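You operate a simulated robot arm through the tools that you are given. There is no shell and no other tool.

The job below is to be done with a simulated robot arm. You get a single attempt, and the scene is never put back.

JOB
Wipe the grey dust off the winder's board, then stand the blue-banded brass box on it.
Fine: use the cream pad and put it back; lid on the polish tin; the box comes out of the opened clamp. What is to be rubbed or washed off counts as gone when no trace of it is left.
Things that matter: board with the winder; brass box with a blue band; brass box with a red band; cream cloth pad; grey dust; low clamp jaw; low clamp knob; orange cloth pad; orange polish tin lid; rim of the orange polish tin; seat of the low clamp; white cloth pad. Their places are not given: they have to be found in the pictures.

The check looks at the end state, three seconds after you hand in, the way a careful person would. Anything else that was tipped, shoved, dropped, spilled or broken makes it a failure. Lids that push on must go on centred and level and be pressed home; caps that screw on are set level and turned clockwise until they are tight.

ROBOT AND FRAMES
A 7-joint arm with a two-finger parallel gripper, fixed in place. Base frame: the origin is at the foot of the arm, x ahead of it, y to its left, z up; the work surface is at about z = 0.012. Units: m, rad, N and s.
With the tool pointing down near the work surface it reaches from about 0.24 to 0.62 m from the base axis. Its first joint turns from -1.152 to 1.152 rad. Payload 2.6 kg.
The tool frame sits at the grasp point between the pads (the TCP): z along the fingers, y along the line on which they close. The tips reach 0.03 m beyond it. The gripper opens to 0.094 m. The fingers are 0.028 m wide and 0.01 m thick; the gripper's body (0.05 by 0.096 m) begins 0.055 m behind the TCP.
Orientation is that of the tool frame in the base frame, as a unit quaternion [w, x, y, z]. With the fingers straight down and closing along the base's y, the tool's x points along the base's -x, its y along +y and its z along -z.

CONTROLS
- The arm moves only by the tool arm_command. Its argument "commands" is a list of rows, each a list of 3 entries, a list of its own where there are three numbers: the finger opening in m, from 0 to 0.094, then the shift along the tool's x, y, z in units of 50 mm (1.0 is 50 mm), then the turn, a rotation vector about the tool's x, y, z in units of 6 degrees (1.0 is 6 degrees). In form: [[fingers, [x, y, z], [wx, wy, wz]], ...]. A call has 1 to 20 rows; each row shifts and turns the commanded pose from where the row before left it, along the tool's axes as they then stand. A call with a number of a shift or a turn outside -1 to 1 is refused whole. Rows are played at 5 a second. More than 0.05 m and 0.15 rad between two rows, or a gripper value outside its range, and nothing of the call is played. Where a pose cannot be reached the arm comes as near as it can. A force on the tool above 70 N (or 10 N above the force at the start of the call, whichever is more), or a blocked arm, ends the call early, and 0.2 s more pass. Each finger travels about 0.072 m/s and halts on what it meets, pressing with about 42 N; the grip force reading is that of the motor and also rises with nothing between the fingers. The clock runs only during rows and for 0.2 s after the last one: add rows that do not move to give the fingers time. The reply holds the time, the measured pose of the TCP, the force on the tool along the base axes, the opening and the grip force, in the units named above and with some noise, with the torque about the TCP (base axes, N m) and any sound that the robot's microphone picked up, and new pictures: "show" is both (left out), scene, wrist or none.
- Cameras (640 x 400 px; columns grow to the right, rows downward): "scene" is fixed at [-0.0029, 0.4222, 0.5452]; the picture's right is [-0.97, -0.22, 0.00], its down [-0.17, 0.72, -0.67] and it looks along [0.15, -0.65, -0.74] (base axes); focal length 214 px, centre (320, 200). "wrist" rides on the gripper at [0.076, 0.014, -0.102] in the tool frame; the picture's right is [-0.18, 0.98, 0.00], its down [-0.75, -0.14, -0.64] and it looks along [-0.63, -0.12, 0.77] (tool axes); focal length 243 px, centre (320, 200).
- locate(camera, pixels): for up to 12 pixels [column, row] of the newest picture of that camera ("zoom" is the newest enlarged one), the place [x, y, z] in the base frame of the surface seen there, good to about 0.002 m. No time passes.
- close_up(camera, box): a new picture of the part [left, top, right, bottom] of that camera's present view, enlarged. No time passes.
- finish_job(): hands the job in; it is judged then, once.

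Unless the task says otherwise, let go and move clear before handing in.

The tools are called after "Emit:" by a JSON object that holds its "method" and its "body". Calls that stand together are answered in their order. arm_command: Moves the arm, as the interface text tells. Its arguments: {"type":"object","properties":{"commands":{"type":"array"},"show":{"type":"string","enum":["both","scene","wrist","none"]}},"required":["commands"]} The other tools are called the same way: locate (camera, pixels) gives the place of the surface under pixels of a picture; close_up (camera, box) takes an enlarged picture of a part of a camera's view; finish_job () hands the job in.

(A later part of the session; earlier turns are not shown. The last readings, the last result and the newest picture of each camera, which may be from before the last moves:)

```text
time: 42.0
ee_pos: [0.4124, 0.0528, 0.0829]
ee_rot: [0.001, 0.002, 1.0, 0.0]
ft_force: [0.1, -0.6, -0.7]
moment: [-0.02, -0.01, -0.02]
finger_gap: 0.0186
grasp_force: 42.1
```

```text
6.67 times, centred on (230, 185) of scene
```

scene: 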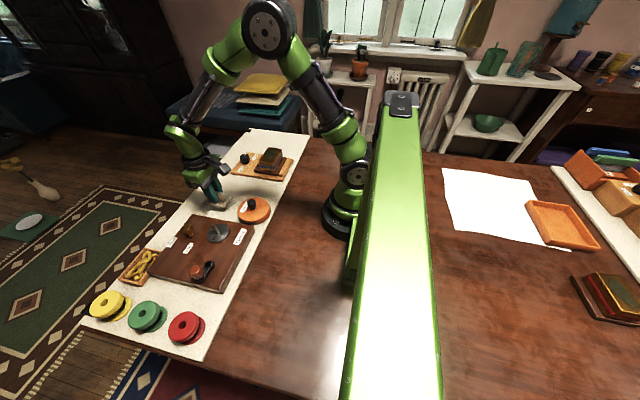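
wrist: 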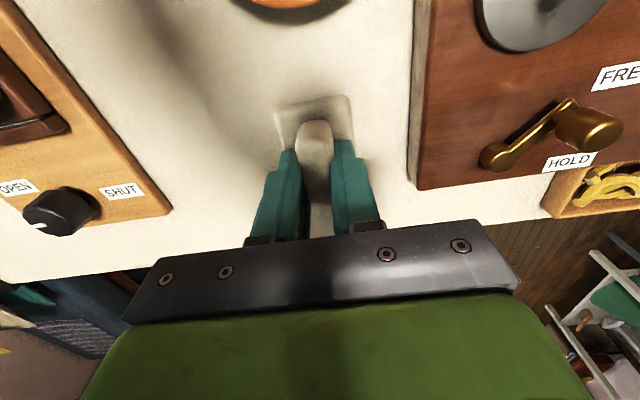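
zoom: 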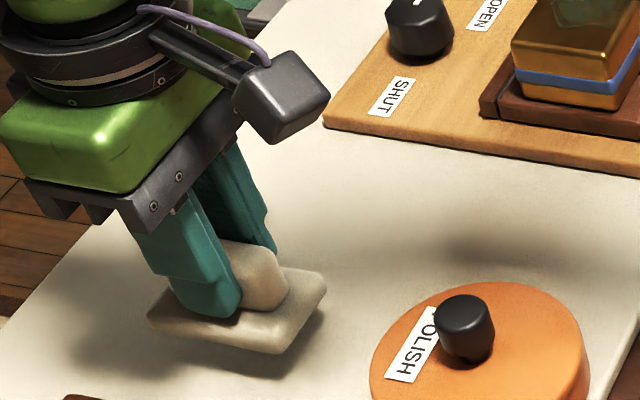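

The board is clean in both views. I'll carry the pad back to its original spot (+56.5 mm x, +22.5 mm y from here) and lower it to just above the board.

Emit:
{"method": "arm_command", "body": {"commands": [[0.0, [-0.283, 0.1125, 0], [0, 0, 0]], [0.0, [-0.283, 0.1125, 0], [0, 0, 0]], [0.0, [-0.283, 0.1125, 0], [0, 0, 0]], [0.0, [-0.281, 0.1125, 0], [0, 0, 0]], [0.0, [0, 0, 0.2], [0, 0, 0]], [0.0, [0, 0, 0.15], [0, 0, 0]], [0.0, [0, 0, 0.04], [0, 0, 0]], [0.0, [0, 0, 0.03], [0, 0, 0]], [0.0, [0, 0, 0], [0, 0, 0]]], "show": "wrist"}}

```text
time: 44.0
ee_pos: [0.4678, 0.0739, 0.0608]
ee_rot: [0.001, 0.002, 1.0, 0.001]
ft_force: [0.8, -0.3, -0.4]
moment: [0.0, 0.03, 0.0]
finger_gap: 0.0186
grasp_force: 42.2
```

wrist: 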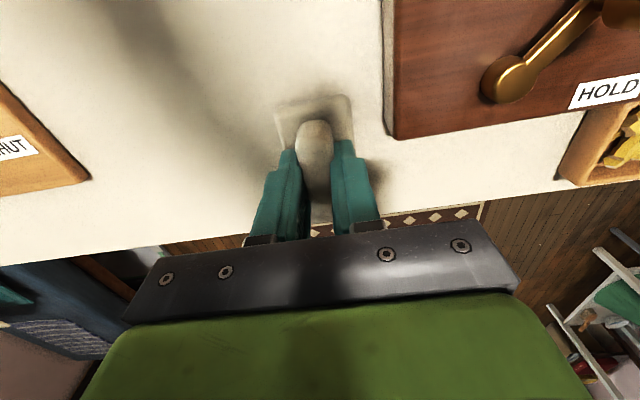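

The pad is back over its original spot, same view as when it was picked up. I'll lower the last fraction until it touches.

Emit:
{"method": "arm_command", "body": {"commands": [[0.0, [0, 0, 0.015], [0, 0, 0]], [0.0, [0, 0, 0.01], [0, 0, 0]], [0.0, [0, 0, 0], [0, 0, 0]]], "show": "none"}}

```text
time: 44.8
ee_pos: [0.4694, 0.0738, 0.0606]
ee_rot: [0.002, 0.001, 1.0, 0.001]
ft_force: [-0.9, 1.5, 6.3]
moment: [0.01, 0.16, -0.05]
finger_gap: 0.0188
grasp_force: 42.2
```

The pad rests on the board (6 N). I'll open to 0.04 and rise.

Emit:
{"method": "arm_command", "body": {"commands": [[0.04, [0, 0, 0], [0, 0, 0]], [0.04, [0, 0, 0], [0, 0, 0]], [0.04, [0, 0, 0], [0, 0, 0]], [0.04, [0, 0, -0.3], [0, 0, 0]], [0.04, [0, 0, -0.6], [0, 0, 0]], [0.04, [0, 0, -0.8], [0, 0, 0]], [0.04, [0, 0, -0.8], [0, 0, 0]], [0.04, [0, 0, 0], [0, 0, 0]]]}}

Emit:
{"method": "close_up", "body": {"camera": "scene", "box": [180, 165, 270, 235]}}

```text
time: 46.6
ee_pos: [0.4676, 0.0728, 0.186]
ee_rot: [0.001, 0.002, 1.0, -0.001]
ft_force: [-0.2, -0.5, 0.1]
moment: [-0.04, 0.01, -0.02]
finger_gap: 0.0401
grasp_force: 0.0
```

scene: 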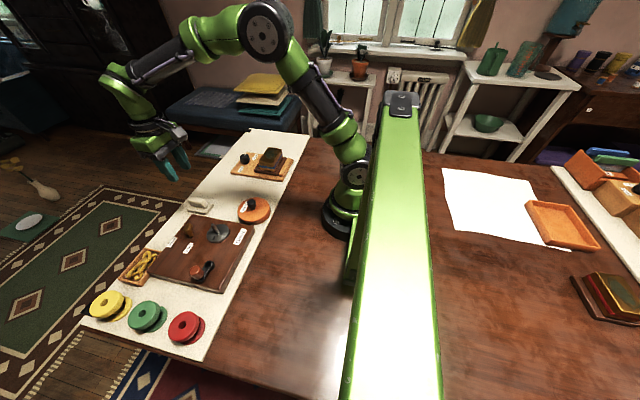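
wrist: 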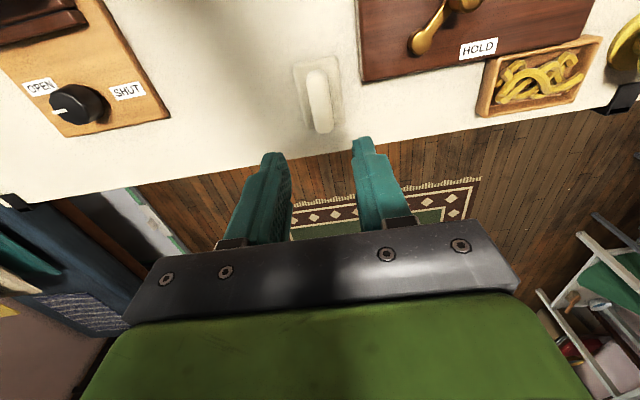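

```text
5.71 times, centred on (225, 200) of scene
```

zoom: 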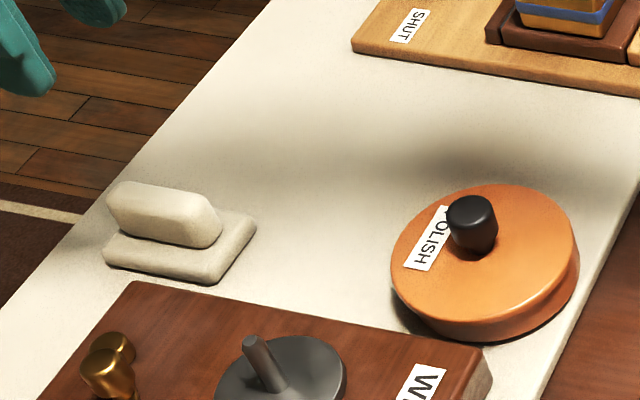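

The dust is gone and the pad is back in place (scene zoom 180,235). Next I'll move to view the clamp knob from almost straight above.

Emit:
{"method": "arm_command", "body": {"commands": [[0.04, [-0.073, -0.81, -0.047], [0, 0, 0]], [0.04, [-0.073, -0.81, -0.047], [0, 0, 0]], [0.04, [-0.073, -0.81, -0.047], [0, 0, 0]], [0.04, [-0.073, -0.81, -0.047], [0, 0, 0]], [0.04, [-0.073, -0.81, -0.047], [0, 0, 0]], [0.04, [-0.073, -0.81, -0.047], [0, 0, 0]], [0.04, [0, 0, 0], [0, 0, 0]], [0.04, [0, 0, 0], [0, 0, 0]]]}}

Emit:
{"method": "close_up", "body": {"camera": "wrist", "box": [200, 0, 440, 150]}}

```text
time: 48.4
ee_pos: [0.4875, -0.1687, 0.2009]
ee_rot: [0.001, 0.002, 1.0, 0.0]
ft_force: [-0.4, 0.6, 1.1]
moment: [0.0, -0.01, -0.01]
finger_gap: 0.0401
grasp_force: 0.1
```

scene: 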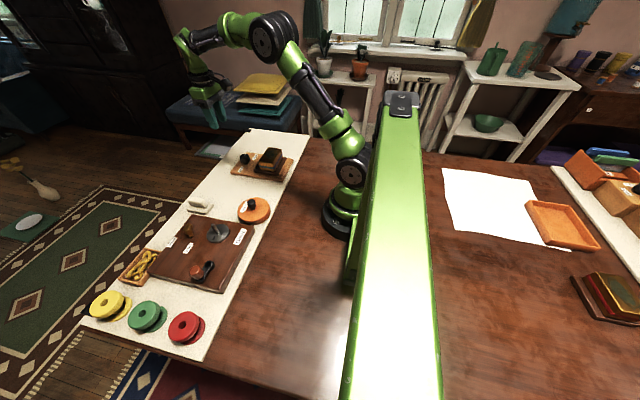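
wrist: 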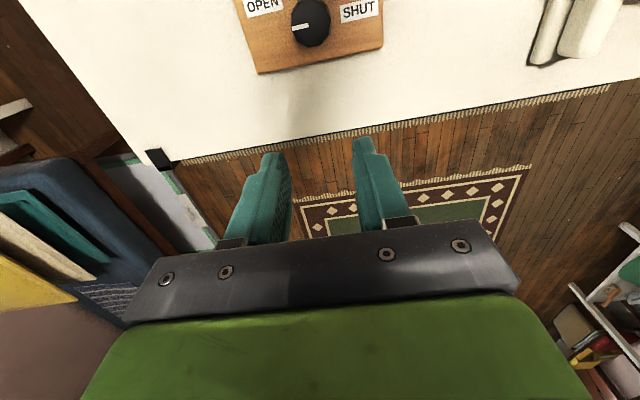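

```text
2.67 times, centred on (320, 75) of wrist
```

zoom: 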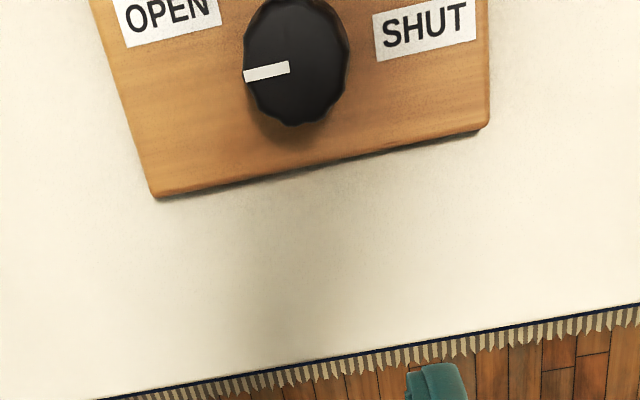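

From above, the mark points left, parallel to the clamp's edge; OPEN is at the left and SHUT at the right. I'll measure the knob outline, mark ends and labels from this view.

Emit:
{"method": "locate", "body": {"camera": "zoom", "pixels": [[248, 70], [286, 68], [245, 50], [347, 60], [296, 122], [300, 62], [320, 10], [270, 115], [335, 100], [170, 16], [425, 30], [268, 10]]}}

Emit:
{"method": "locate", "body": {"camera": "zoom", "pixels": [[155, 192], [485, 125], [105, 10], [488, 10], [120, 5], [220, 20], [128, 45], [215, 3], [375, 60], [475, 40], [375, 15], [468, 3]]}}

Emit:
{"method": "close_up", "body": {"camera": "wrist", "box": [270, 0, 350, 50]}}

```text
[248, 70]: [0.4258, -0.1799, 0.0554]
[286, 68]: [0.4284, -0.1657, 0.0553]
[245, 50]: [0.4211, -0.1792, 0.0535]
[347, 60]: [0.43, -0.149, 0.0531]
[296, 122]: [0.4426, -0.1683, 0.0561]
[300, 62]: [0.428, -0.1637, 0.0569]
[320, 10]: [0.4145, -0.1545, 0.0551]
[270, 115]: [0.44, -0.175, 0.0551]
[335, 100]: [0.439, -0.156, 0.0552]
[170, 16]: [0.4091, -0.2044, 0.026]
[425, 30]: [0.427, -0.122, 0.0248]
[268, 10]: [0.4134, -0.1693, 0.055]
```

```text
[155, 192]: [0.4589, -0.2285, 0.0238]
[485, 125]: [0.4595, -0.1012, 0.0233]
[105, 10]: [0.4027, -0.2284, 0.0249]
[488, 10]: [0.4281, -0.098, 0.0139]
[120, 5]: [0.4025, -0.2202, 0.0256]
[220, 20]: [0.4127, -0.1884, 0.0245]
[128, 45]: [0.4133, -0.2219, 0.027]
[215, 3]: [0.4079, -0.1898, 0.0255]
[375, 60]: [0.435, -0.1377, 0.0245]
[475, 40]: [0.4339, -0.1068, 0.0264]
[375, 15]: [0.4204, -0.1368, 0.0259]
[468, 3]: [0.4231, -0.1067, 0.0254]
```

```text
8.00 times, centred on (310, 25) of wrist
```

zoom: 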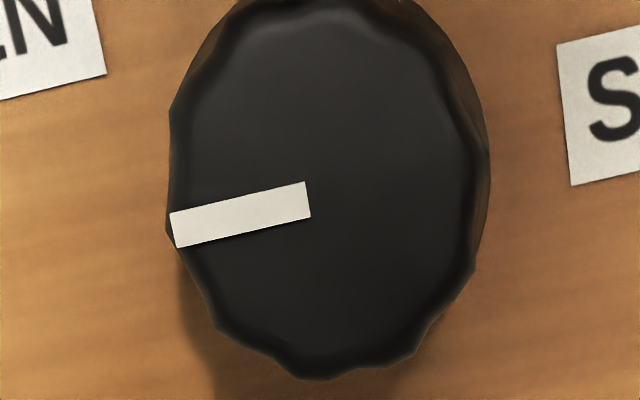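

SHUT lies straight toward +y of the knob, OPEN 25° behind -y, and the mark is at -y. I need a better look at the jaw gap, so I'll move the camera above the jaw.

Emit:
{"method": "arm_command", "body": {"commands": [[0.04, [0.475, 0.39, 0.3], [0, 0, 0]], [0.04, [0.475, 0.39, 0.3], [0, 0, 0]], [0.04, [0, 0, 0], [0, 0, 0]], [0.04, [0, 0, 0], [0, 0, 0]]], "show": "wrist"}}

Emit:
{"method": "close_up", "body": {"camera": "wrist", "box": [120, 0, 320, 125]}}

```text
time: 49.4
ee_pos: [0.4401, -0.1286, 0.1689]
ee_rot: [0.001, 0.002, 1.0, 0.001]
ft_force: [0.2, -0.2, 0.1]
moment: [-0.02, 0.02, -0.02]
finger_gap: 0.0401
grasp_force: 0.0
```

wrist: 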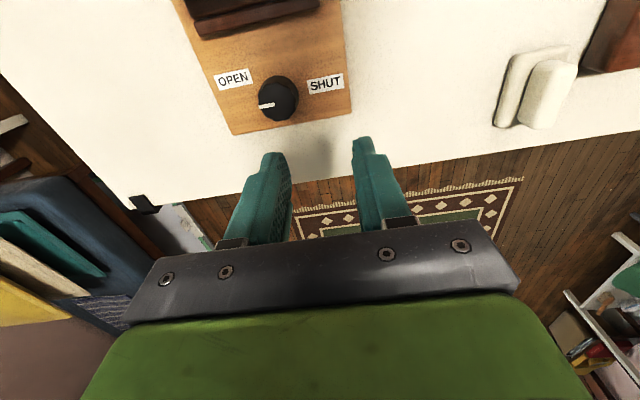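

```text
3.20 times, centred on (220, 62) of wrist
```

zoom: 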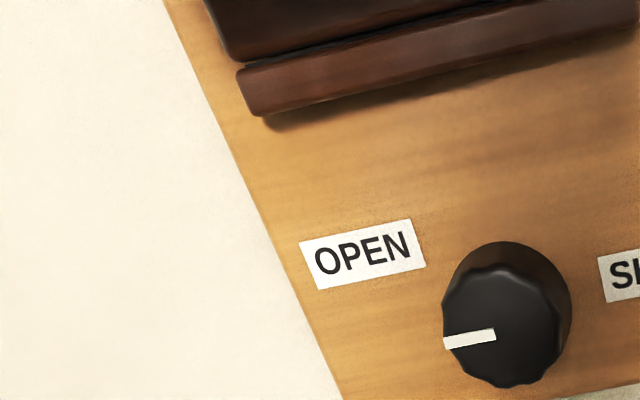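

The jaw's at the top edge of the view. I'll zoom on the line between plate and jaw, and measure the jaw and plate.

Emit:
{"method": "close_up", "body": {"camera": "wrist", "box": [170, 0, 334, 50]}}

Emit:
{"method": "locate", "body": {"camera": "wrist", "pixels": [[200, 30], [310, 7], [250, 14], [230, 12], [300, 2], [195, 8], [260, 4], [280, 12]]}}

```text
3.90 times, centred on (252, 25) of wrist
```

zoom: 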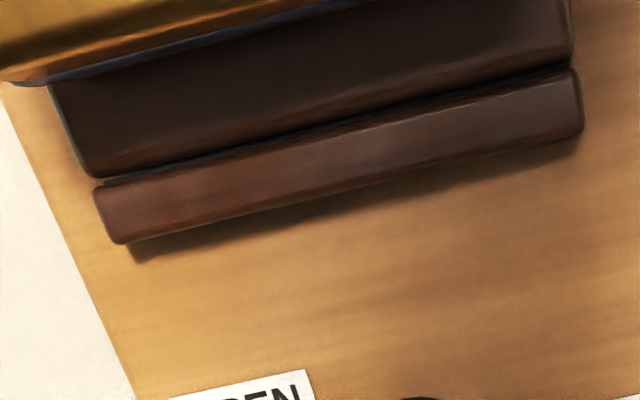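

```text
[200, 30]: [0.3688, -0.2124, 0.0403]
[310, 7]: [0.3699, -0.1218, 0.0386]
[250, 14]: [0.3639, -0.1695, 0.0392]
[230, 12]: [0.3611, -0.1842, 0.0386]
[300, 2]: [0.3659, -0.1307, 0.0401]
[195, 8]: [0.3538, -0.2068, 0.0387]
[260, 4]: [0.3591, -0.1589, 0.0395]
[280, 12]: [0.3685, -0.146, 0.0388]
```

Plate and jaw look to be in contact along a thin dark line, so the clamp seems shut whatever the mark says. I'll go above the knob to grip it and test which way it turns.

Emit:
{"method": "arm_command", "body": {"commands": [[0.06, [0.125, -0.354, 0.6], [0, 0, 0]], [0.06, [0.125, -0.354, 0.6], [0, 0, 0]], [0.06, [0, 0, 0], [0, 0, 0]], [0.06, [0, 0, 0], [0, 0, 0]]], "show": "wrist"}}

Emit:
{"method": "close_up", "body": {"camera": "wrist", "box": [220, 80, 420, 220]}}

```text
time: 50.4
ee_pos: [0.4281, -0.1638, 0.1071]
ee_rot: [0.0, 0.002, 1.0, -0.001]
ft_force: [-1.1, -1.3, 0.6]
moment: [-0.03, 0.0, -0.02]
finger_gap: 0.0594
grasp_force: 0.1
```

wrist: 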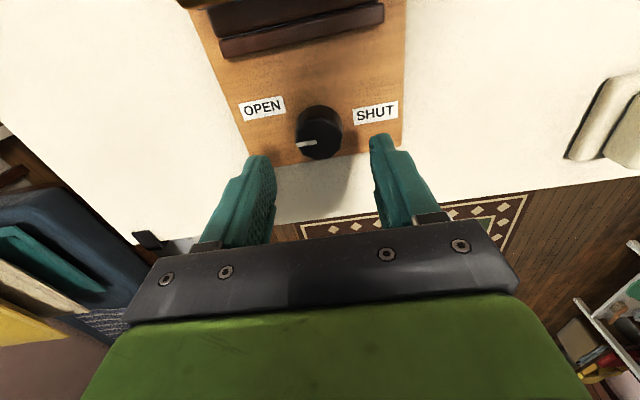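

```text
2.86 times, centred on (320, 150) of wrist
```

zoom: 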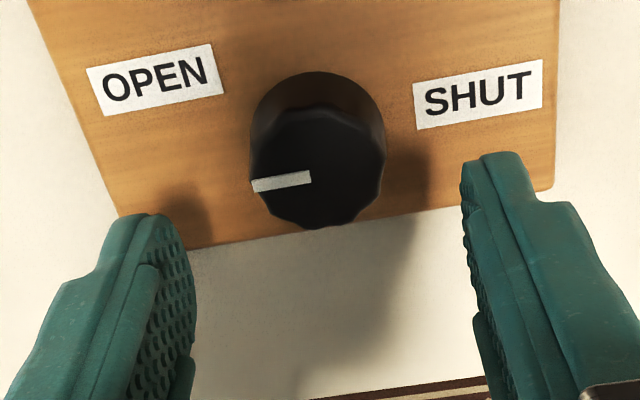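

I'll pin down the knob's centre from this view.

Emit:
{"method": "locate", "body": {"camera": "zoom", "pixels": [[256, 165], [380, 165], [315, 222], [322, 112], [275, 125], [365, 125], [275, 208], [362, 205], [318, 168], [260, 185], [305, 178], [340, 222]]}}

Emit:
{"method": "locate", "body": {"camera": "zoom", "pixels": [[257, 165], [381, 166], [316, 222], [322, 113], [276, 125], [364, 125], [276, 208], [361, 205], [318, 169], [261, 185], [306, 178], [341, 221]]}}

```text
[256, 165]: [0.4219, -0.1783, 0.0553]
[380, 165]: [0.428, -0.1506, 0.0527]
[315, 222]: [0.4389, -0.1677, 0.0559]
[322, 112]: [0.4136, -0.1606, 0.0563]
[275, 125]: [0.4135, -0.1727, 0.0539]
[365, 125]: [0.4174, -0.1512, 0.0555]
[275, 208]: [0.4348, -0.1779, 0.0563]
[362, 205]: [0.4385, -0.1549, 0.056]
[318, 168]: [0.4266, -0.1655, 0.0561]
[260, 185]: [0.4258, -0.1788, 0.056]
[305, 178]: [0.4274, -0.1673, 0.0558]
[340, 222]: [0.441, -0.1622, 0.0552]
```

```text
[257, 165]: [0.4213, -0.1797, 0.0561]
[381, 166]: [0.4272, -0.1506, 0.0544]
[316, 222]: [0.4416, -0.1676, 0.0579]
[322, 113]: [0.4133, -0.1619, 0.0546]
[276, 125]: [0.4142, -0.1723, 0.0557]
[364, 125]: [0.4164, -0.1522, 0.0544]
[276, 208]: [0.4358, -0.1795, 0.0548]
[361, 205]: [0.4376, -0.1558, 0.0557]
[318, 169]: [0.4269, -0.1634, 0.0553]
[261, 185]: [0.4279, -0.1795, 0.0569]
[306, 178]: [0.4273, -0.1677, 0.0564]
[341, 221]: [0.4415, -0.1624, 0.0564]
```

The knob centre is about (0.427, -0.165), radius 15 mm. I'll descend around it with the tips about 5 mm above the clamp's base and grip.

Emit:
{"method": "arm_command", "body": {"commands": [[0.05, [0.02, -0.024, 0.3], [0, 0, 0]], [0.05, [0, 0, 0.3], [0, 0, 0]], [0.05, [0, 0, 0.32], [0, 0, 0]], [0.05, [0, 0, 0], [0, 0, 0]], [0.0, [0, 0, 0], [0, 0, 0]], [0.0, [0, 0, 0], [0, 0, 0]], [0.0, [0, 0, 0], [0, 0, 0]]]}}

Emit:
{"method": "close_up", "body": {"camera": "wrist", "box": [200, 40, 420, 220]}}

```text
time: 52.0
ee_pos: [0.4291, -0.1657, 0.0641]
ee_rot: [0.0, 0.001, 1.0, 0.002]
ft_force: [-1.9, 12.4, 1.7]
moment: [0.44, -0.12, 0.03]
finger_gap: 0.0354
grasp_force: 44.8
```

scene: 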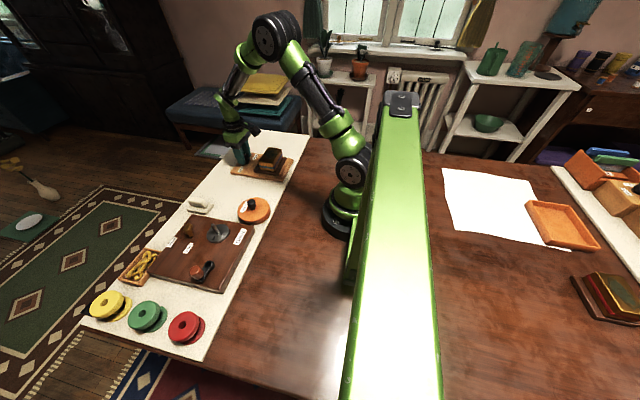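
wrist: 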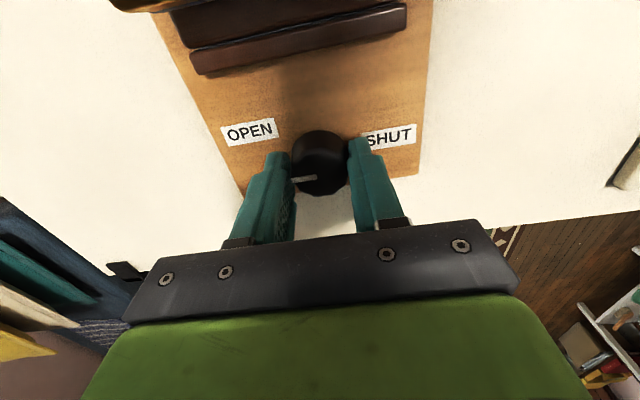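

```text
2.22 times, centred on (310, 130) of wrist
```

zoom: 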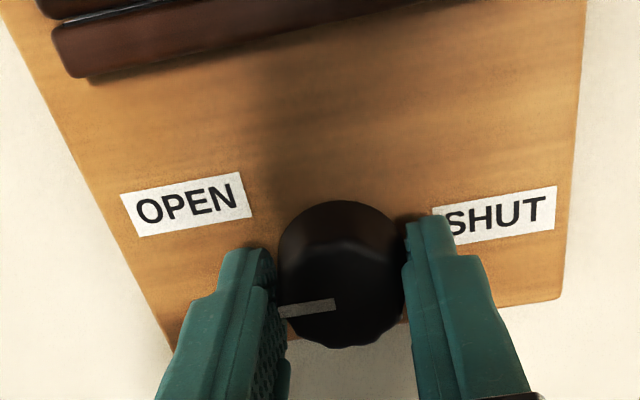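

The knob is gripped but with a 12 N side load, so I'm slightly off-centre. I'll shift +0.75 mm in y to balance.

Emit:
{"method": "arm_command", "body": {"commands": [[0.0, [0, 0.015, 0], [0, 0, 0]], [0.0, [0, 0, 0], [0, 0, 0]], [0.0, [0, 0, 0], [0, 0, 0]]], "show": "none"}}

```text
time: 52.8
ee_pos: [0.4291, -0.1651, 0.065]
ee_rot: [0.0, 0.0, 1.0, 0.0]
ft_force: [8.0, 12.7, -9.5]
moment: [0.32, -0.15, -0.04]
finger_gap: 0.0353
grasp_force: 45.5
```

Still about 12 N. I'll shift a bit further in +y and see how the readings respond.

Emit:
{"method": "arm_command", "body": {"commands": [[0.0, [0, 0.02, 0], [0, 0, 0]], [0.0, [0, 0, 0], [0, 0, 0]], [0.0, [0, 0, 0], [0, 0, 0]]], "show": "none"}}

```text
time: 53.6
ee_pos: [0.4293, -0.165, 0.0638]
ee_rot: [0.001, 0.001, 1.0, 0.0]
ft_force: [17.3, 5.4, -23.3]
moment: [0.1, -0.64, 0.04]
finger_gap: 0.0354
grasp_force: 45.0
```

The side load fell to 5 N but x and z loads changed. I'll hold still a moment to see whether these settle before turning.

Emit:
{"method": "arm_command", "body": {"commands": [[0.0, [0, 0, 0], [0, 0, 0]], [0.0, [0, 0, 0], [0, 0, 0]], [0.0, [0, 0, 0], [0, 0, 0]]], "show": "wrist"}}

Emit:
{"method": "close_up", "body": {"camera": "wrist", "box": [200, 0, 440, 220]}}

Emit:
{"method": "close_up", "body": {"camera": "scene", "box": [225, 135, 300, 190]}}

```text
time: 54.4
ee_pos: [0.4277, -0.1656, 0.064]
ee_rot: [0.001, 0.001, 1.0, 0.0]
ft_force: [20.2, 4.1, -25.8]
moment: [0.09, -0.65, 0.01]
finger_gap: 0.0352
grasp_force: 45.0
```

wrist: 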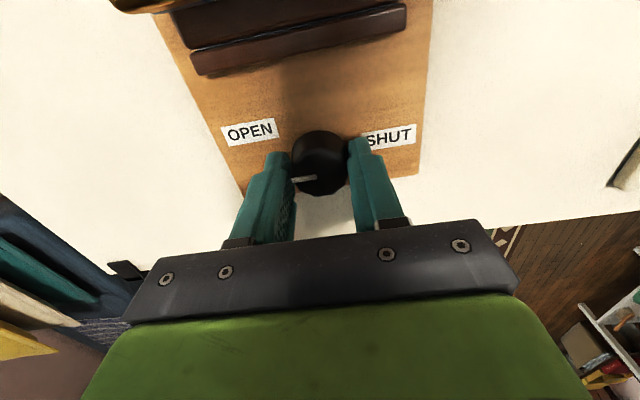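

```text
1.82 times, centred on (320, 110) of wrist
```

zoom: 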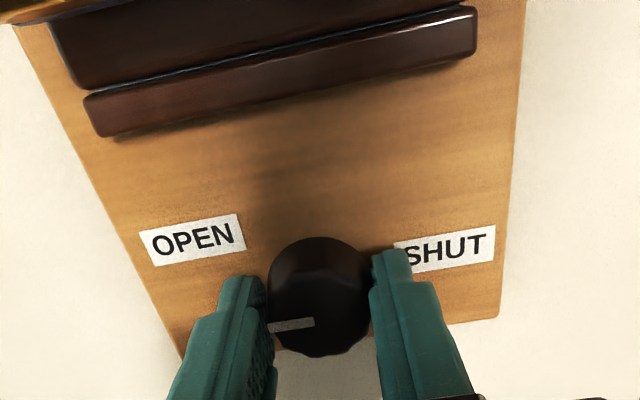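

```text
7.27 times, centred on (262, 162) of scene
```

zoom: 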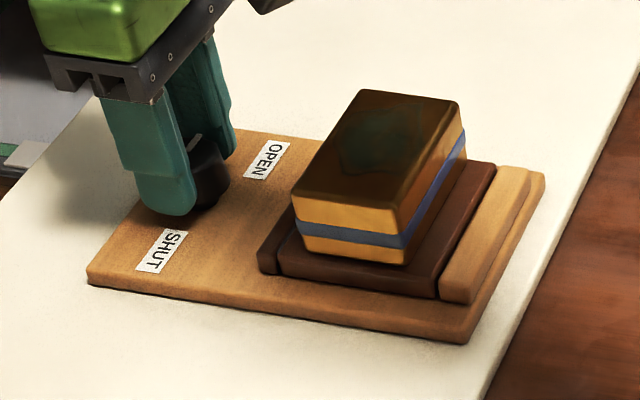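

The loads are steady (x +20 N, z -26 N) because the commanded pose differs slightly from where the knob holds the fingers. I'll move the command about 1 mm toward +x and down to relieve them.

Emit:
{"method": "arm_command", "body": {"commands": [[0.0, [-0.02, 0, 0.02], [0, 0, 0]], [0.0, [0, 0, 0], [0, 0, 0]], [0.0, [0, 0, 0], [0, 0, 0]]], "show": "none"}}

```text
time: 55.2
ee_pos: [0.4281, -0.1656, 0.0645]
ee_rot: [0.0, 0.004, 1.0, 0.001]
ft_force: [-8.2, 9.1, 8.4]
moment: [0.34, 0.15, 0.01]
finger_gap: 0.0353
grasp_force: 44.7
```

The loads are now small. I'll turn the knob clockwise (mark towards OPEN) by 6° and read the torque.

Emit:
{"method": "arm_command", "body": {"commands": [[0.0, [0, 0, 0], [0, 0, 0.5]], [0.0, [0, 0, 0], [0, 0, 0.5]], [0.0, [0, 0, 0], [0, 0, 0]]], "show": "wrist"}}

Emit:
{"method": "close_up", "body": {"camera": "wrist", "box": [200, 0, 440, 220]}}

```text
time: 56.0
ee_pos: [0.4301, -0.1652, 0.0662]
ee_rot: [0.003, 0.054, 0.999, 0.001]
ft_force: [-15.8, 12.8, 27.6]
moment: [0.34, 0.12, 0.07]
finger_gap: 0.0353
grasp_force: 45.0
```

wrist: 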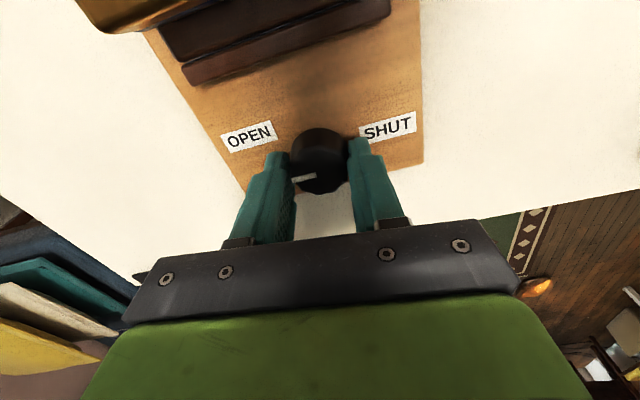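

```text
1.82 times, centred on (320, 110) of wrist
```

zoom: 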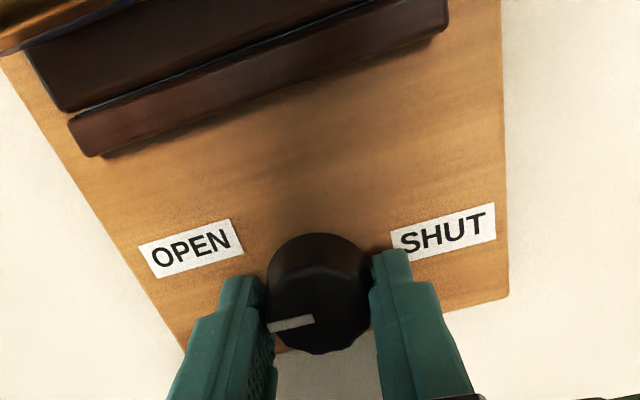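

The knob appears to turn with the gripper (torque only 0.07 N·m). I'll continue clockwise another 12° and compare the jaw gap.

Emit:
{"method": "arm_command", "body": {"commands": [[0.0, [0, 0, 0.01], [0, 0, 0.5]], [0.0, [0, 0, 0], [0, 0, 0.5]], [0.0, [0, 0, 0], [0, 0, 0.5]], [0.0, [0, 0, 0], [0, 0, 0.5]], [0.0, [0, 0, 0], [0, 0, 0]]], "show": "wrist"}}

Emit:
{"method": "close_up", "body": {"camera": "wrist", "box": [200, 0, 440, 220]}}

Emit:
{"method": "close_up", "body": {"camera": "scene", "box": [255, 145, 300, 180]}}

```text
time: 57.2
ee_pos: [0.4299, -0.1656, 0.0624]
ee_rot: [0.003, 0.159, 0.987, 0.0]
ft_force: [4.4, 3.4, 16.3]
moment: [-0.22, -0.17, 0.08]
finger_gap: 0.0355
grasp_force: 45.2
```

wrist: 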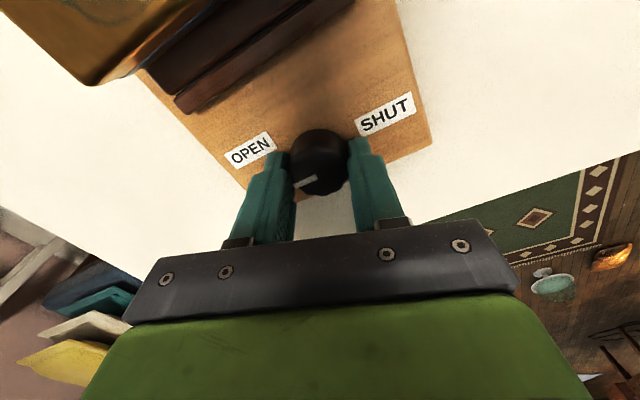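

```text
1.82 times, centred on (320, 110) of wrist
```

zoom: 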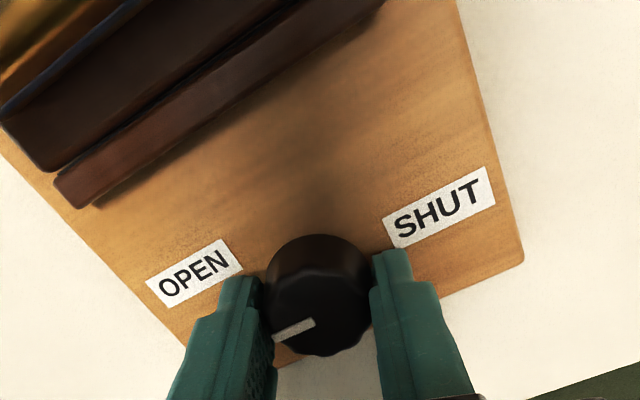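

```text
11.43 times, centred on (278, 162) of scene
```

zoom: 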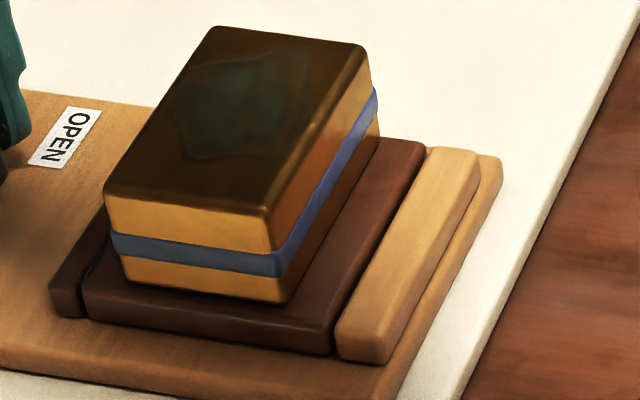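

The mark's angle relative to the clamp edge hasn't clearly changed, so I need to check if the knob really turned. I'll locate the mark's ends and labels now.

Emit:
{"method": "close_up", "body": {"camera": "wrist", "box": [280, 120, 360, 200]}}

Emit:
{"method": "locate", "body": {"camera": "wrist", "pixels": [[296, 185], [316, 178], [306, 182], [320, 168], [320, 192], [340, 180], [250, 148], [384, 113]]}}

```text
5.00 times, centred on (320, 160) of wrist
```

zoom: 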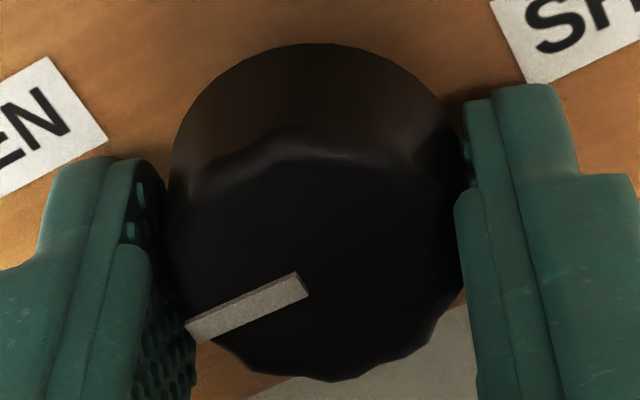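

```text
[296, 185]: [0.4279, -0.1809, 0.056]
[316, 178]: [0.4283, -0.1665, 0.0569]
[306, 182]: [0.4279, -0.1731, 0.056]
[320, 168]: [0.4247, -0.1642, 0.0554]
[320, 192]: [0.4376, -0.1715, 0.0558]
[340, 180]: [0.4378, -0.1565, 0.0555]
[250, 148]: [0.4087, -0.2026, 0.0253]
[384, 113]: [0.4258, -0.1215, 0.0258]
```

The mark still points exactly along -y, so clockwise is blocked and the fingers slipped. I'll turn counterclockwise 18° and watch the mark.

Emit:
{"method": "arm_command", "body": {"commands": [[0.0, [0, 0, 0], [0, 0, -0.5]], [0.0, [0, 0, 0], [0, 0, -0.5]], [0.0, [0, 0, 0], [0, 0, -0.5]], [0.0, [0, 0, 0], [0, 0, -0.5]], [0.0, [0, 0, 0], [0, 0, -0.5]], [0.0, [0, 0, 0], [0, 0, -0.5]], [0.0, [0, 0, 0], [0, 0, 0]]], "show": "wrist"}}

Emit:
{"method": "close_up", "body": {"camera": "wrist", "box": [240, 80, 400, 200]}}

Emit:
{"method": "locate", "body": {"camera": "wrist", "pixels": [[296, 185], [316, 178], [306, 182], [295, 175], [315, 176], [340, 180], [250, 148], [384, 113]]}}

```text
time: 58.8
ee_pos: [0.4297, -0.1659, 0.0625]
ee_rot: [0.003, -0.002, 1.0, 0.0]
ft_force: [21.4, 1.2, -3.2]
moment: [0.12, -1.12, 0.02]
finger_gap: 0.0355
grasp_force: 45.1
```

wrist: 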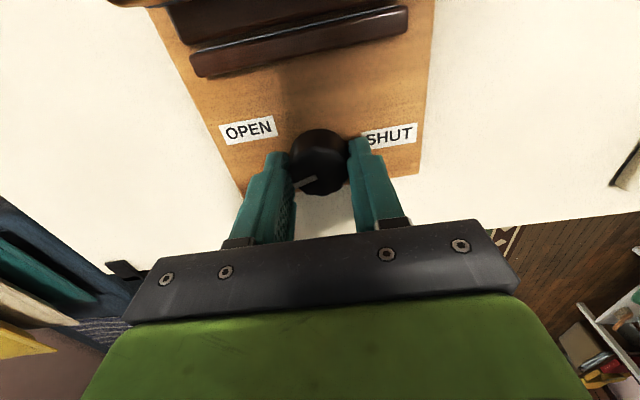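

```text
3.33 times, centred on (320, 140) of wrist
```

zoom: 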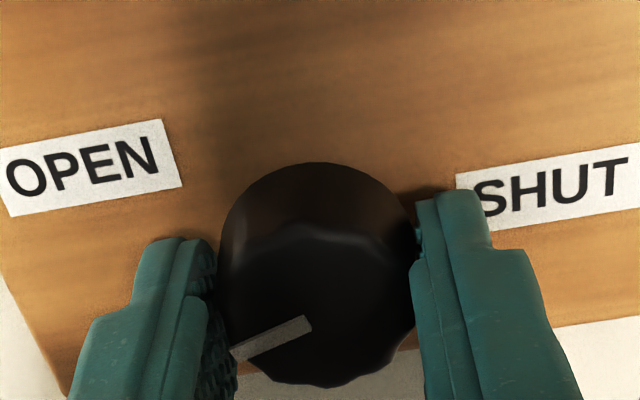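

```text
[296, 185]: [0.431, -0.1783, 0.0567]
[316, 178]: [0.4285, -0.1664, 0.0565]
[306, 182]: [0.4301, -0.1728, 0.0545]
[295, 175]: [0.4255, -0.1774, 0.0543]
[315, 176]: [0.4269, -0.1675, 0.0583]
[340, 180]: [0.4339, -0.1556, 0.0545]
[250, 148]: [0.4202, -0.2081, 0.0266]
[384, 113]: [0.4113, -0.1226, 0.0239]
```

The knob turned counterclockwise with the gripper (mark now swung about 18° toward the front). I'll compare the jaw line with the earlier view at the same pose.

Emit:
{"method": "close_up", "body": {"camera": "wrist", "box": [200, 0, 440, 220]}}

Emit:
{"method": "close_up", "body": {"camera": "wrist", "box": [170, 0, 290, 75]}}

Emit:
{"method": "close_up", "body": {"camera": "scene", "box": [255, 145, 300, 180]}}

```text
1.82 times, centred on (320, 110) of wrist
```

zoom: 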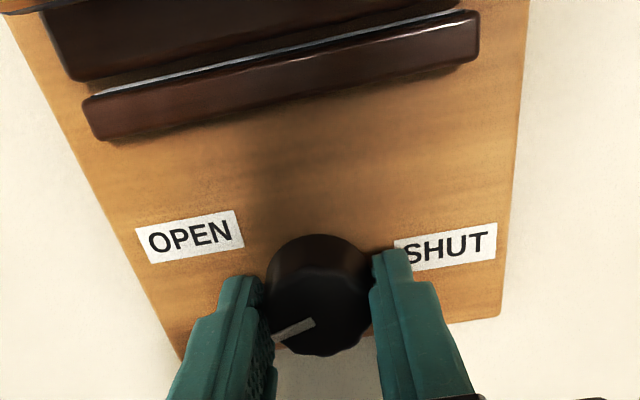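

```text
5.33 times, centred on (230, 38) of wrist
```

zoom: 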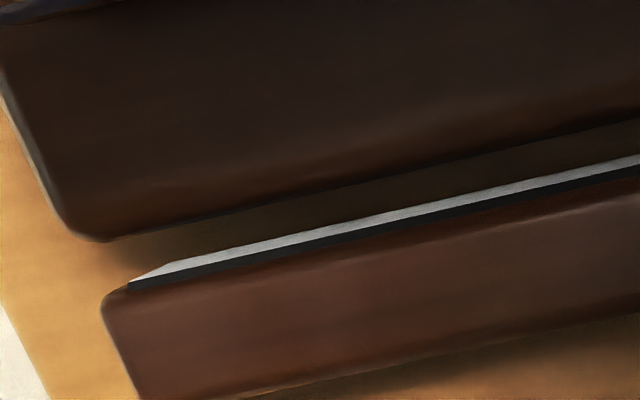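

```text
11.43 times, centred on (278, 162) of scene
```

zoom: 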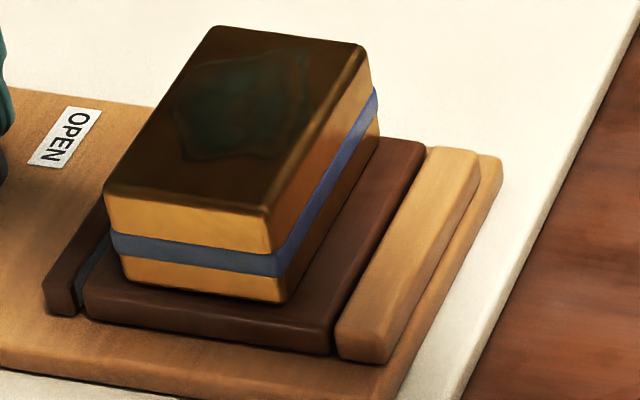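

The jaw has visibly moved away from the plate, with a gap now showing before the grey liner. Counterclockwise opens it, so I'll keep turning that way.

Emit:
{"method": "arm_command", "body": {"commands": [[0.0, [0, 0, 0], [0, 0, -0.5]], [0.0, [0, 0, 0], [0, 0, -0.5]], [0.0, [0, 0, 0], [0, 0, -0.5]], [0.0, [0, 0, 0], [0, 0, -0.5]], [0.0, [0, 0, 0], [0, 0, -0.5]], [0.0, [0, 0, 0], [0, 0, -0.5]], [0.0, [0, 0, 0], [0, 0, -0.5]], [0.0, [0, 0, 0], [0, 0, -0.5]], [0.0, [0, 0, 0], [0, 0, 0]]], "show": "wrist"}}

Emit:
{"method": "close_up", "body": {"camera": "wrist", "box": [200, 0, 440, 220]}}

Emit:
{"method": "close_up", "body": {"camera": "scene", "box": [255, 145, 300, 180]}}

```text
time: 60.8
ee_pos: [0.4292, -0.1653, 0.0627]
ee_rot: [0.003, -0.206, 0.979, 0.001]
ft_force: [14.8, 13.1, 8.7]
moment: [0.43, -0.77, -0.02]
finger_gap: 0.0355
grasp_force: 45.4
```

wrist: 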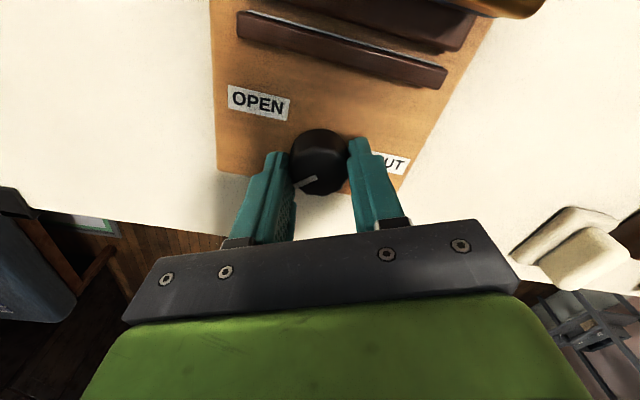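

```text
1.82 times, centred on (320, 110) of wrist
```

zoom: 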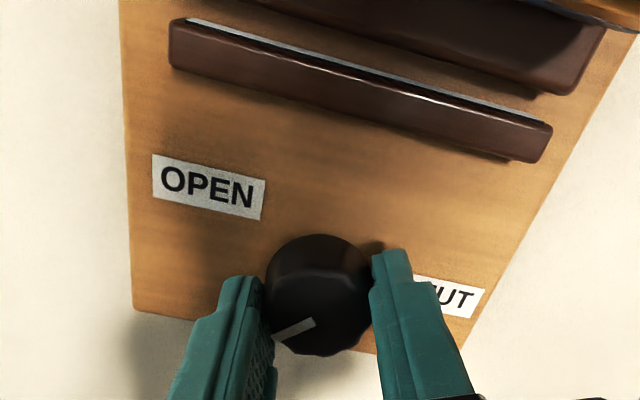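

```text
11.43 times, centred on (278, 162) of scene
```

zoom: 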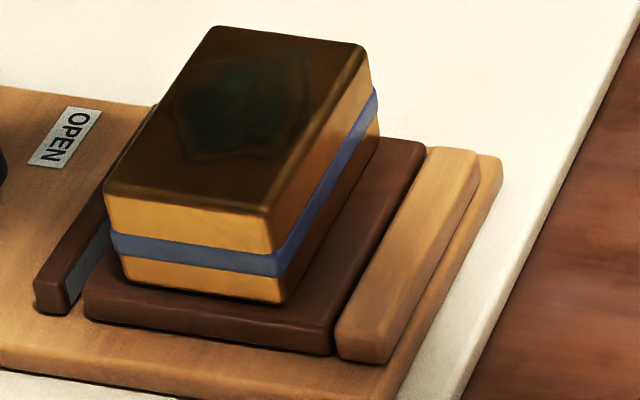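

The gap is now clearly about 6 mm. I'll turn another 24° to open it fully.

Emit:
{"method": "arm_command", "body": {"commands": [[0.0, [0, 0, 0], [0, 0, -0.5]], [0.0, [0, 0, 0], [0, 0, -0.5]], [0.0, [0, 0, 0], [0, 0, -0.5]], [0.0, [0, 0, 0], [0, 0, -0.5]], [0.0, [0, 0, 0], [0, 0, -0.5]], [0.0, [0, 0, 0], [0, 0, -0.5]], [0.0, [0, 0, 0], [0, 0, -0.5]], [0.0, [0, 0, 0], [0, 0, -0.5]], [0.0, [0, 0, 0], [0, 0, 0]]], "show": "wrist"}}

Emit:
{"method": "close_up", "body": {"camera": "wrist", "box": [200, 0, 440, 220]}}

Emit:
{"method": "close_up", "body": {"camera": "scene", "box": [255, 145, 300, 180]}}

```text
time: 62.8
ee_pos: [0.4296, -0.163, 0.064]
ee_rot: [0.003, -0.406, 0.914, 0.0]
ft_force: [7.9, 15.6, 24.7]
moment: [0.58, -0.03, -0.02]
finger_gap: 0.0355
grasp_force: 45.3
```

wrist: 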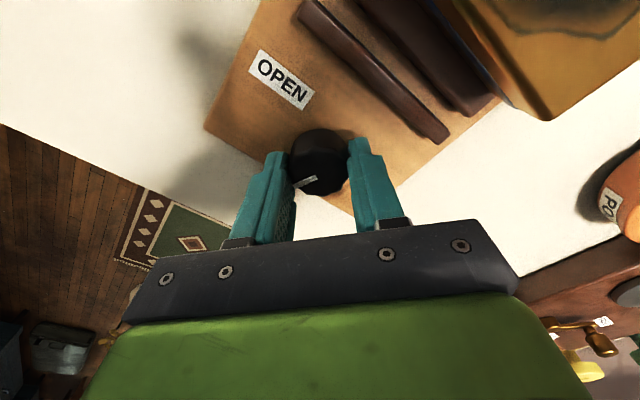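

```text
1.82 times, centred on (320, 110) of wrist
```

zoom: 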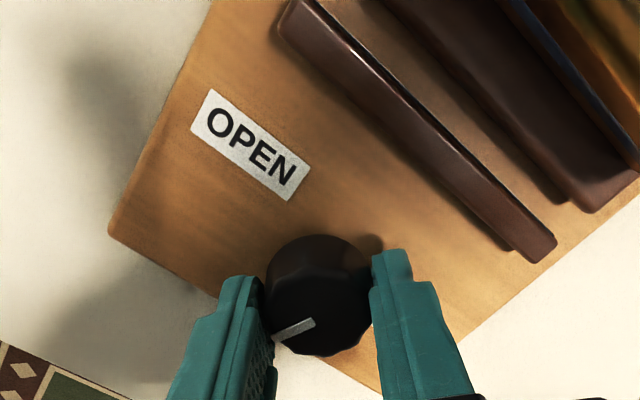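

```text
11.43 times, centred on (278, 162) of scene
```

zoom: 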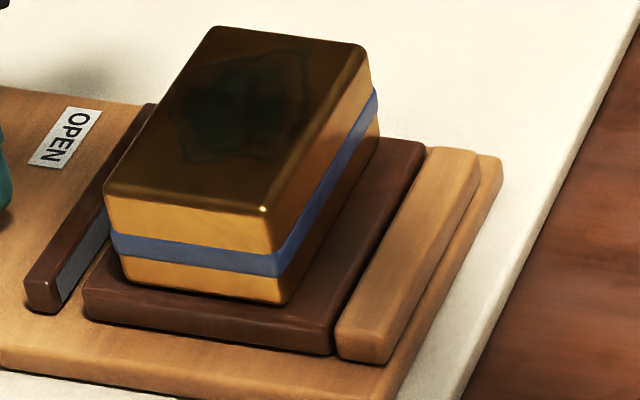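

The gap has grown to about 10 mm. I'll measure the jaw and plate positions to judge clearance to the fingers before deciding whether to turn further.

Emit:
{"method": "locate", "body": {"camera": "zoom", "pixels": [[45, 285], [35, 300], [60, 295], [75, 260], [90, 295], [130, 130], [200, 320], [330, 350], [345, 345], [300, 300], [120, 255], [265, 240]]}}

Emit:
{"method": "locate", "body": {"camera": "wrist", "pixels": [[310, 5], [440, 135], [380, 70], [400, 60], [470, 100], [490, 105], [330, 15], [420, 105], [365, 50], [350, 50], [430, 125], [445, 130]]}}

```text
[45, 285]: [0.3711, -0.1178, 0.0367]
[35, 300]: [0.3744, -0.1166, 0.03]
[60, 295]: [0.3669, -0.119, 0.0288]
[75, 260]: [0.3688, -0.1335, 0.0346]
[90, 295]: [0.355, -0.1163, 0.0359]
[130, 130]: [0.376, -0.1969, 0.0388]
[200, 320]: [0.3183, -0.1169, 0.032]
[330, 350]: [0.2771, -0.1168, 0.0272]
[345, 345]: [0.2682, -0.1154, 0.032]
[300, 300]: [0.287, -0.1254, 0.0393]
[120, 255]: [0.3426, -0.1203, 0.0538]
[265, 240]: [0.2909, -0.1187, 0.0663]
```

```text
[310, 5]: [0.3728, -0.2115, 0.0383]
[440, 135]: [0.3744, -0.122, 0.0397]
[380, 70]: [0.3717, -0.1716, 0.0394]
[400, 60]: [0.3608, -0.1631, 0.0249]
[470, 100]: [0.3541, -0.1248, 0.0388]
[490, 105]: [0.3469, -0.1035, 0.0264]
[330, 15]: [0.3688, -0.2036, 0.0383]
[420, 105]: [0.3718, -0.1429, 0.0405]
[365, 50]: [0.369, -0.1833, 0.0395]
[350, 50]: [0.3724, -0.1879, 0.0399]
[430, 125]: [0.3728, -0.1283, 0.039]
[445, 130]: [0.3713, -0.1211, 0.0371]
```

The jaw is about 10 mm clear of the plate, and fingers have 20 mm clearance to the jaw. I'll turn another 18° to see whether it reaches a stop.

Emit:
{"method": "arm_command", "body": {"commands": [[0.0, [0, 0, 0], [0, 0, -0.5]], [0.0, [0, 0, 0], [0, 0, -0.5]], [0.0, [0, 0, 0], [0, 0, -0.5]], [0.0, [0, 0, 0], [0, 0, -0.5]], [0.0, [0, 0, 0], [0, 0, -0.5]], [0.0, [0, 0, 0], [0, 0, -0.5]], [0.0, [0, 0, 0], [0, 0, 0]]], "show": "wrist"}}

Emit:
{"method": "close_up", "body": {"camera": "wrist", "box": [240, 60, 460, 220]}}

Emit:
{"method": "close_up", "body": {"camera": "scene", "box": [255, 145, 300, 180]}}

```text
time: 64.4
ee_pos: [0.4293, -0.1629, 0.0632]
ee_rot: [0.001, -0.543, 0.84, 0.003]
ft_force: [-17.1, 22.4, 38.2]
moment: [0.68, 0.64, -0.06]
finger_gap: 0.0353
grasp_force: 44.9
```

wrist: 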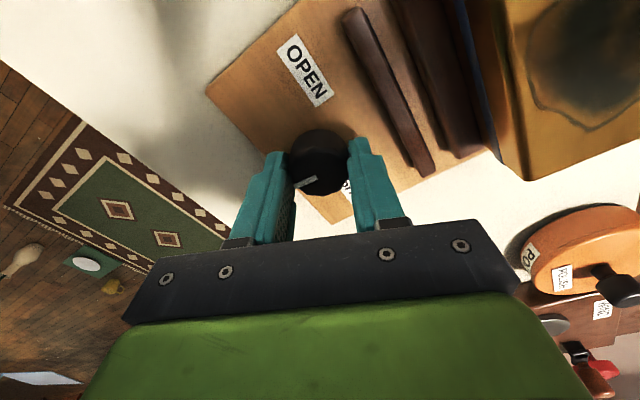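

```text
2.50 times, centred on (350, 140) of wrist
```

zoom: 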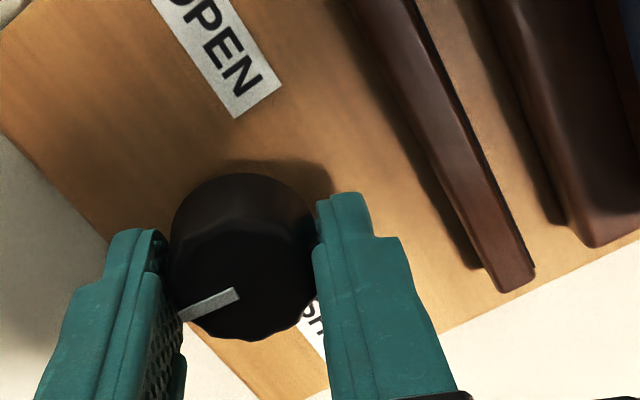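

```text
11.43 times, centred on (278, 162) of scene
```

zoom: 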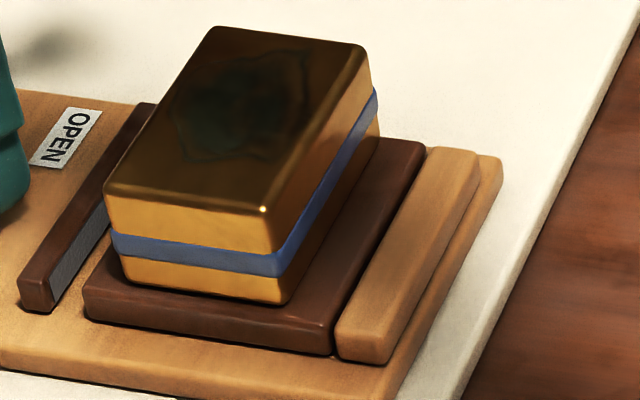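

The jaw gap is about 12 mm now and the knob has turned roughly 84°. That's plenty, and side loads are growing, so I'll relieve the load, open the fingers slightly and rise clear.

Emit:
{"method": "arm_command", "body": {"commands": [[0.0, [0, 0, -0.03], [0, 0, 0]], [0.046, [0, 0, 0], [0, 0, 0]], [0.046, [0, 0, 0], [0, 0, 0]], [0.046, [0, 0, -0.2], [0, 0, 0]], [0.046, [0, 0, -0.6], [0, 0, 0]], [0.046, [0, 0, -0.8], [0, 0, 0]], [0.046, [0, 0, -0.8], [0, 0, 0]], [0.046, [0, 0, 0], [0, 0, 0]]]}}

Emit:
{"method": "close_up", "body": {"camera": "scene", "box": [225, 135, 300, 190]}}

```text
time: 66.2
ee_pos: [0.4265, -0.1629, 0.1843]
ee_rot: [0.002, -0.543, 0.84, -0.001]
ft_force: [0.2, 1.2, -0.2]
moment: [0.0, 0.01, 0.0]
finger_gap: 0.0461
grasp_force: 0.0
```

scene: 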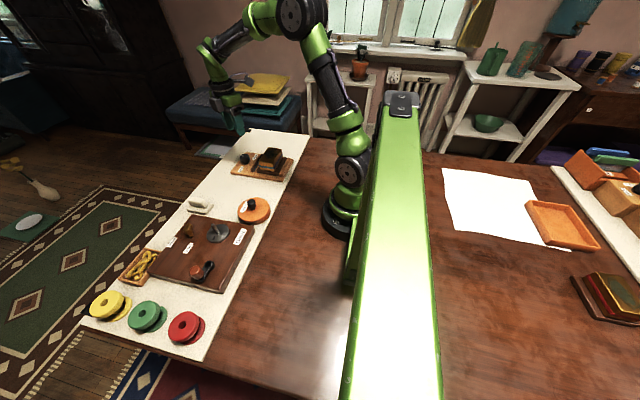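
wrist: 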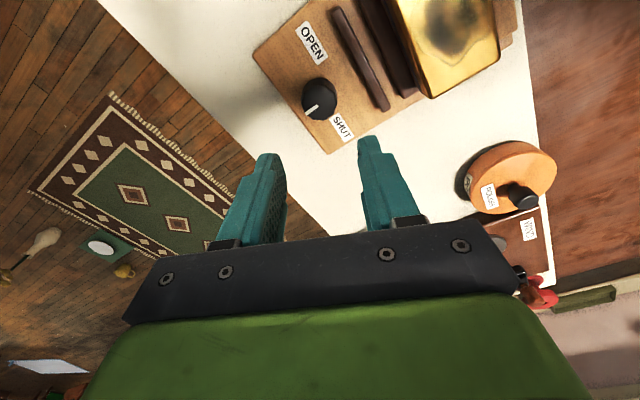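

```text
7.27 times, centred on (262, 162) of scene
```

zoom: 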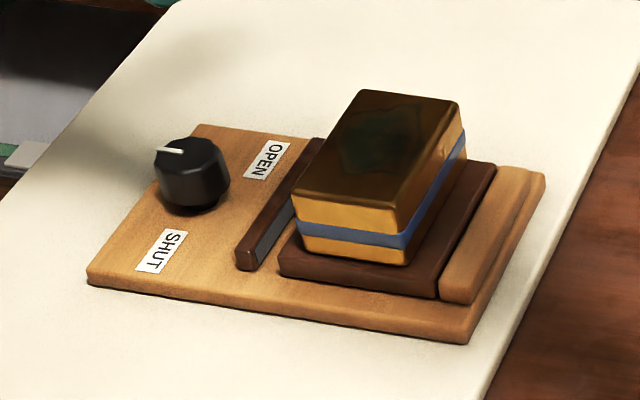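

The clamp is open with the mark now toward the front. Next I'll rotate the gripper to close along x (yaw -90°) so it can grip the box's 58 mm sides.

Emit:
{"method": "arm_command", "body": {"commands": [[0.08, [0, 0, 0], [0, 0, -1.0]], [0.08, [0, 0, 0], [0, 0, -1.0]], [0.08, [0, 0, 0], [0, 0, -1.0]], [0.08, [0, 0, 0], [0, 0, -1.0]], [0.08, [0, 0, 0], [0, 0, -0.03]], [0.08, [0, 0, 0], [0, 0, 0]]]}}

```text
time: 67.6
ee_pos: [0.4289, -0.165, 0.184]
ee_rot: [0.001, -0.707, 0.707, -0.001]
ft_force: [0.1, -0.1, 0.4]
moment: [-0.02, 0.0, 0.01]
finger_gap: 0.0798
grasp_force: 0.0
```

scene: 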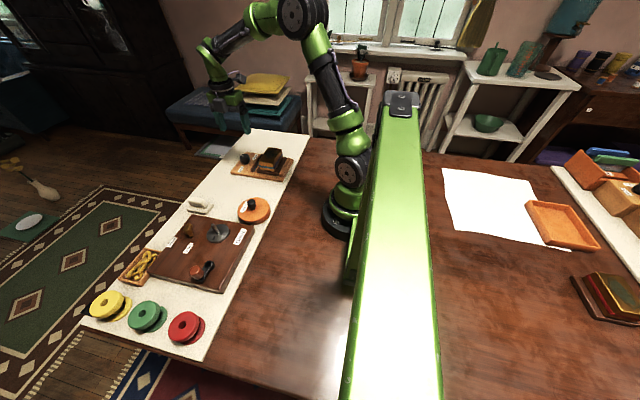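
wrist: 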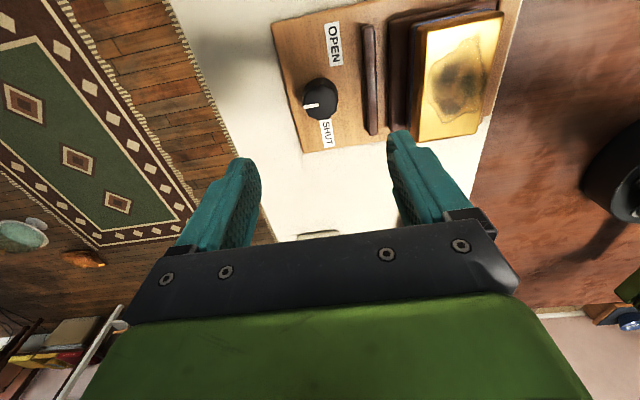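

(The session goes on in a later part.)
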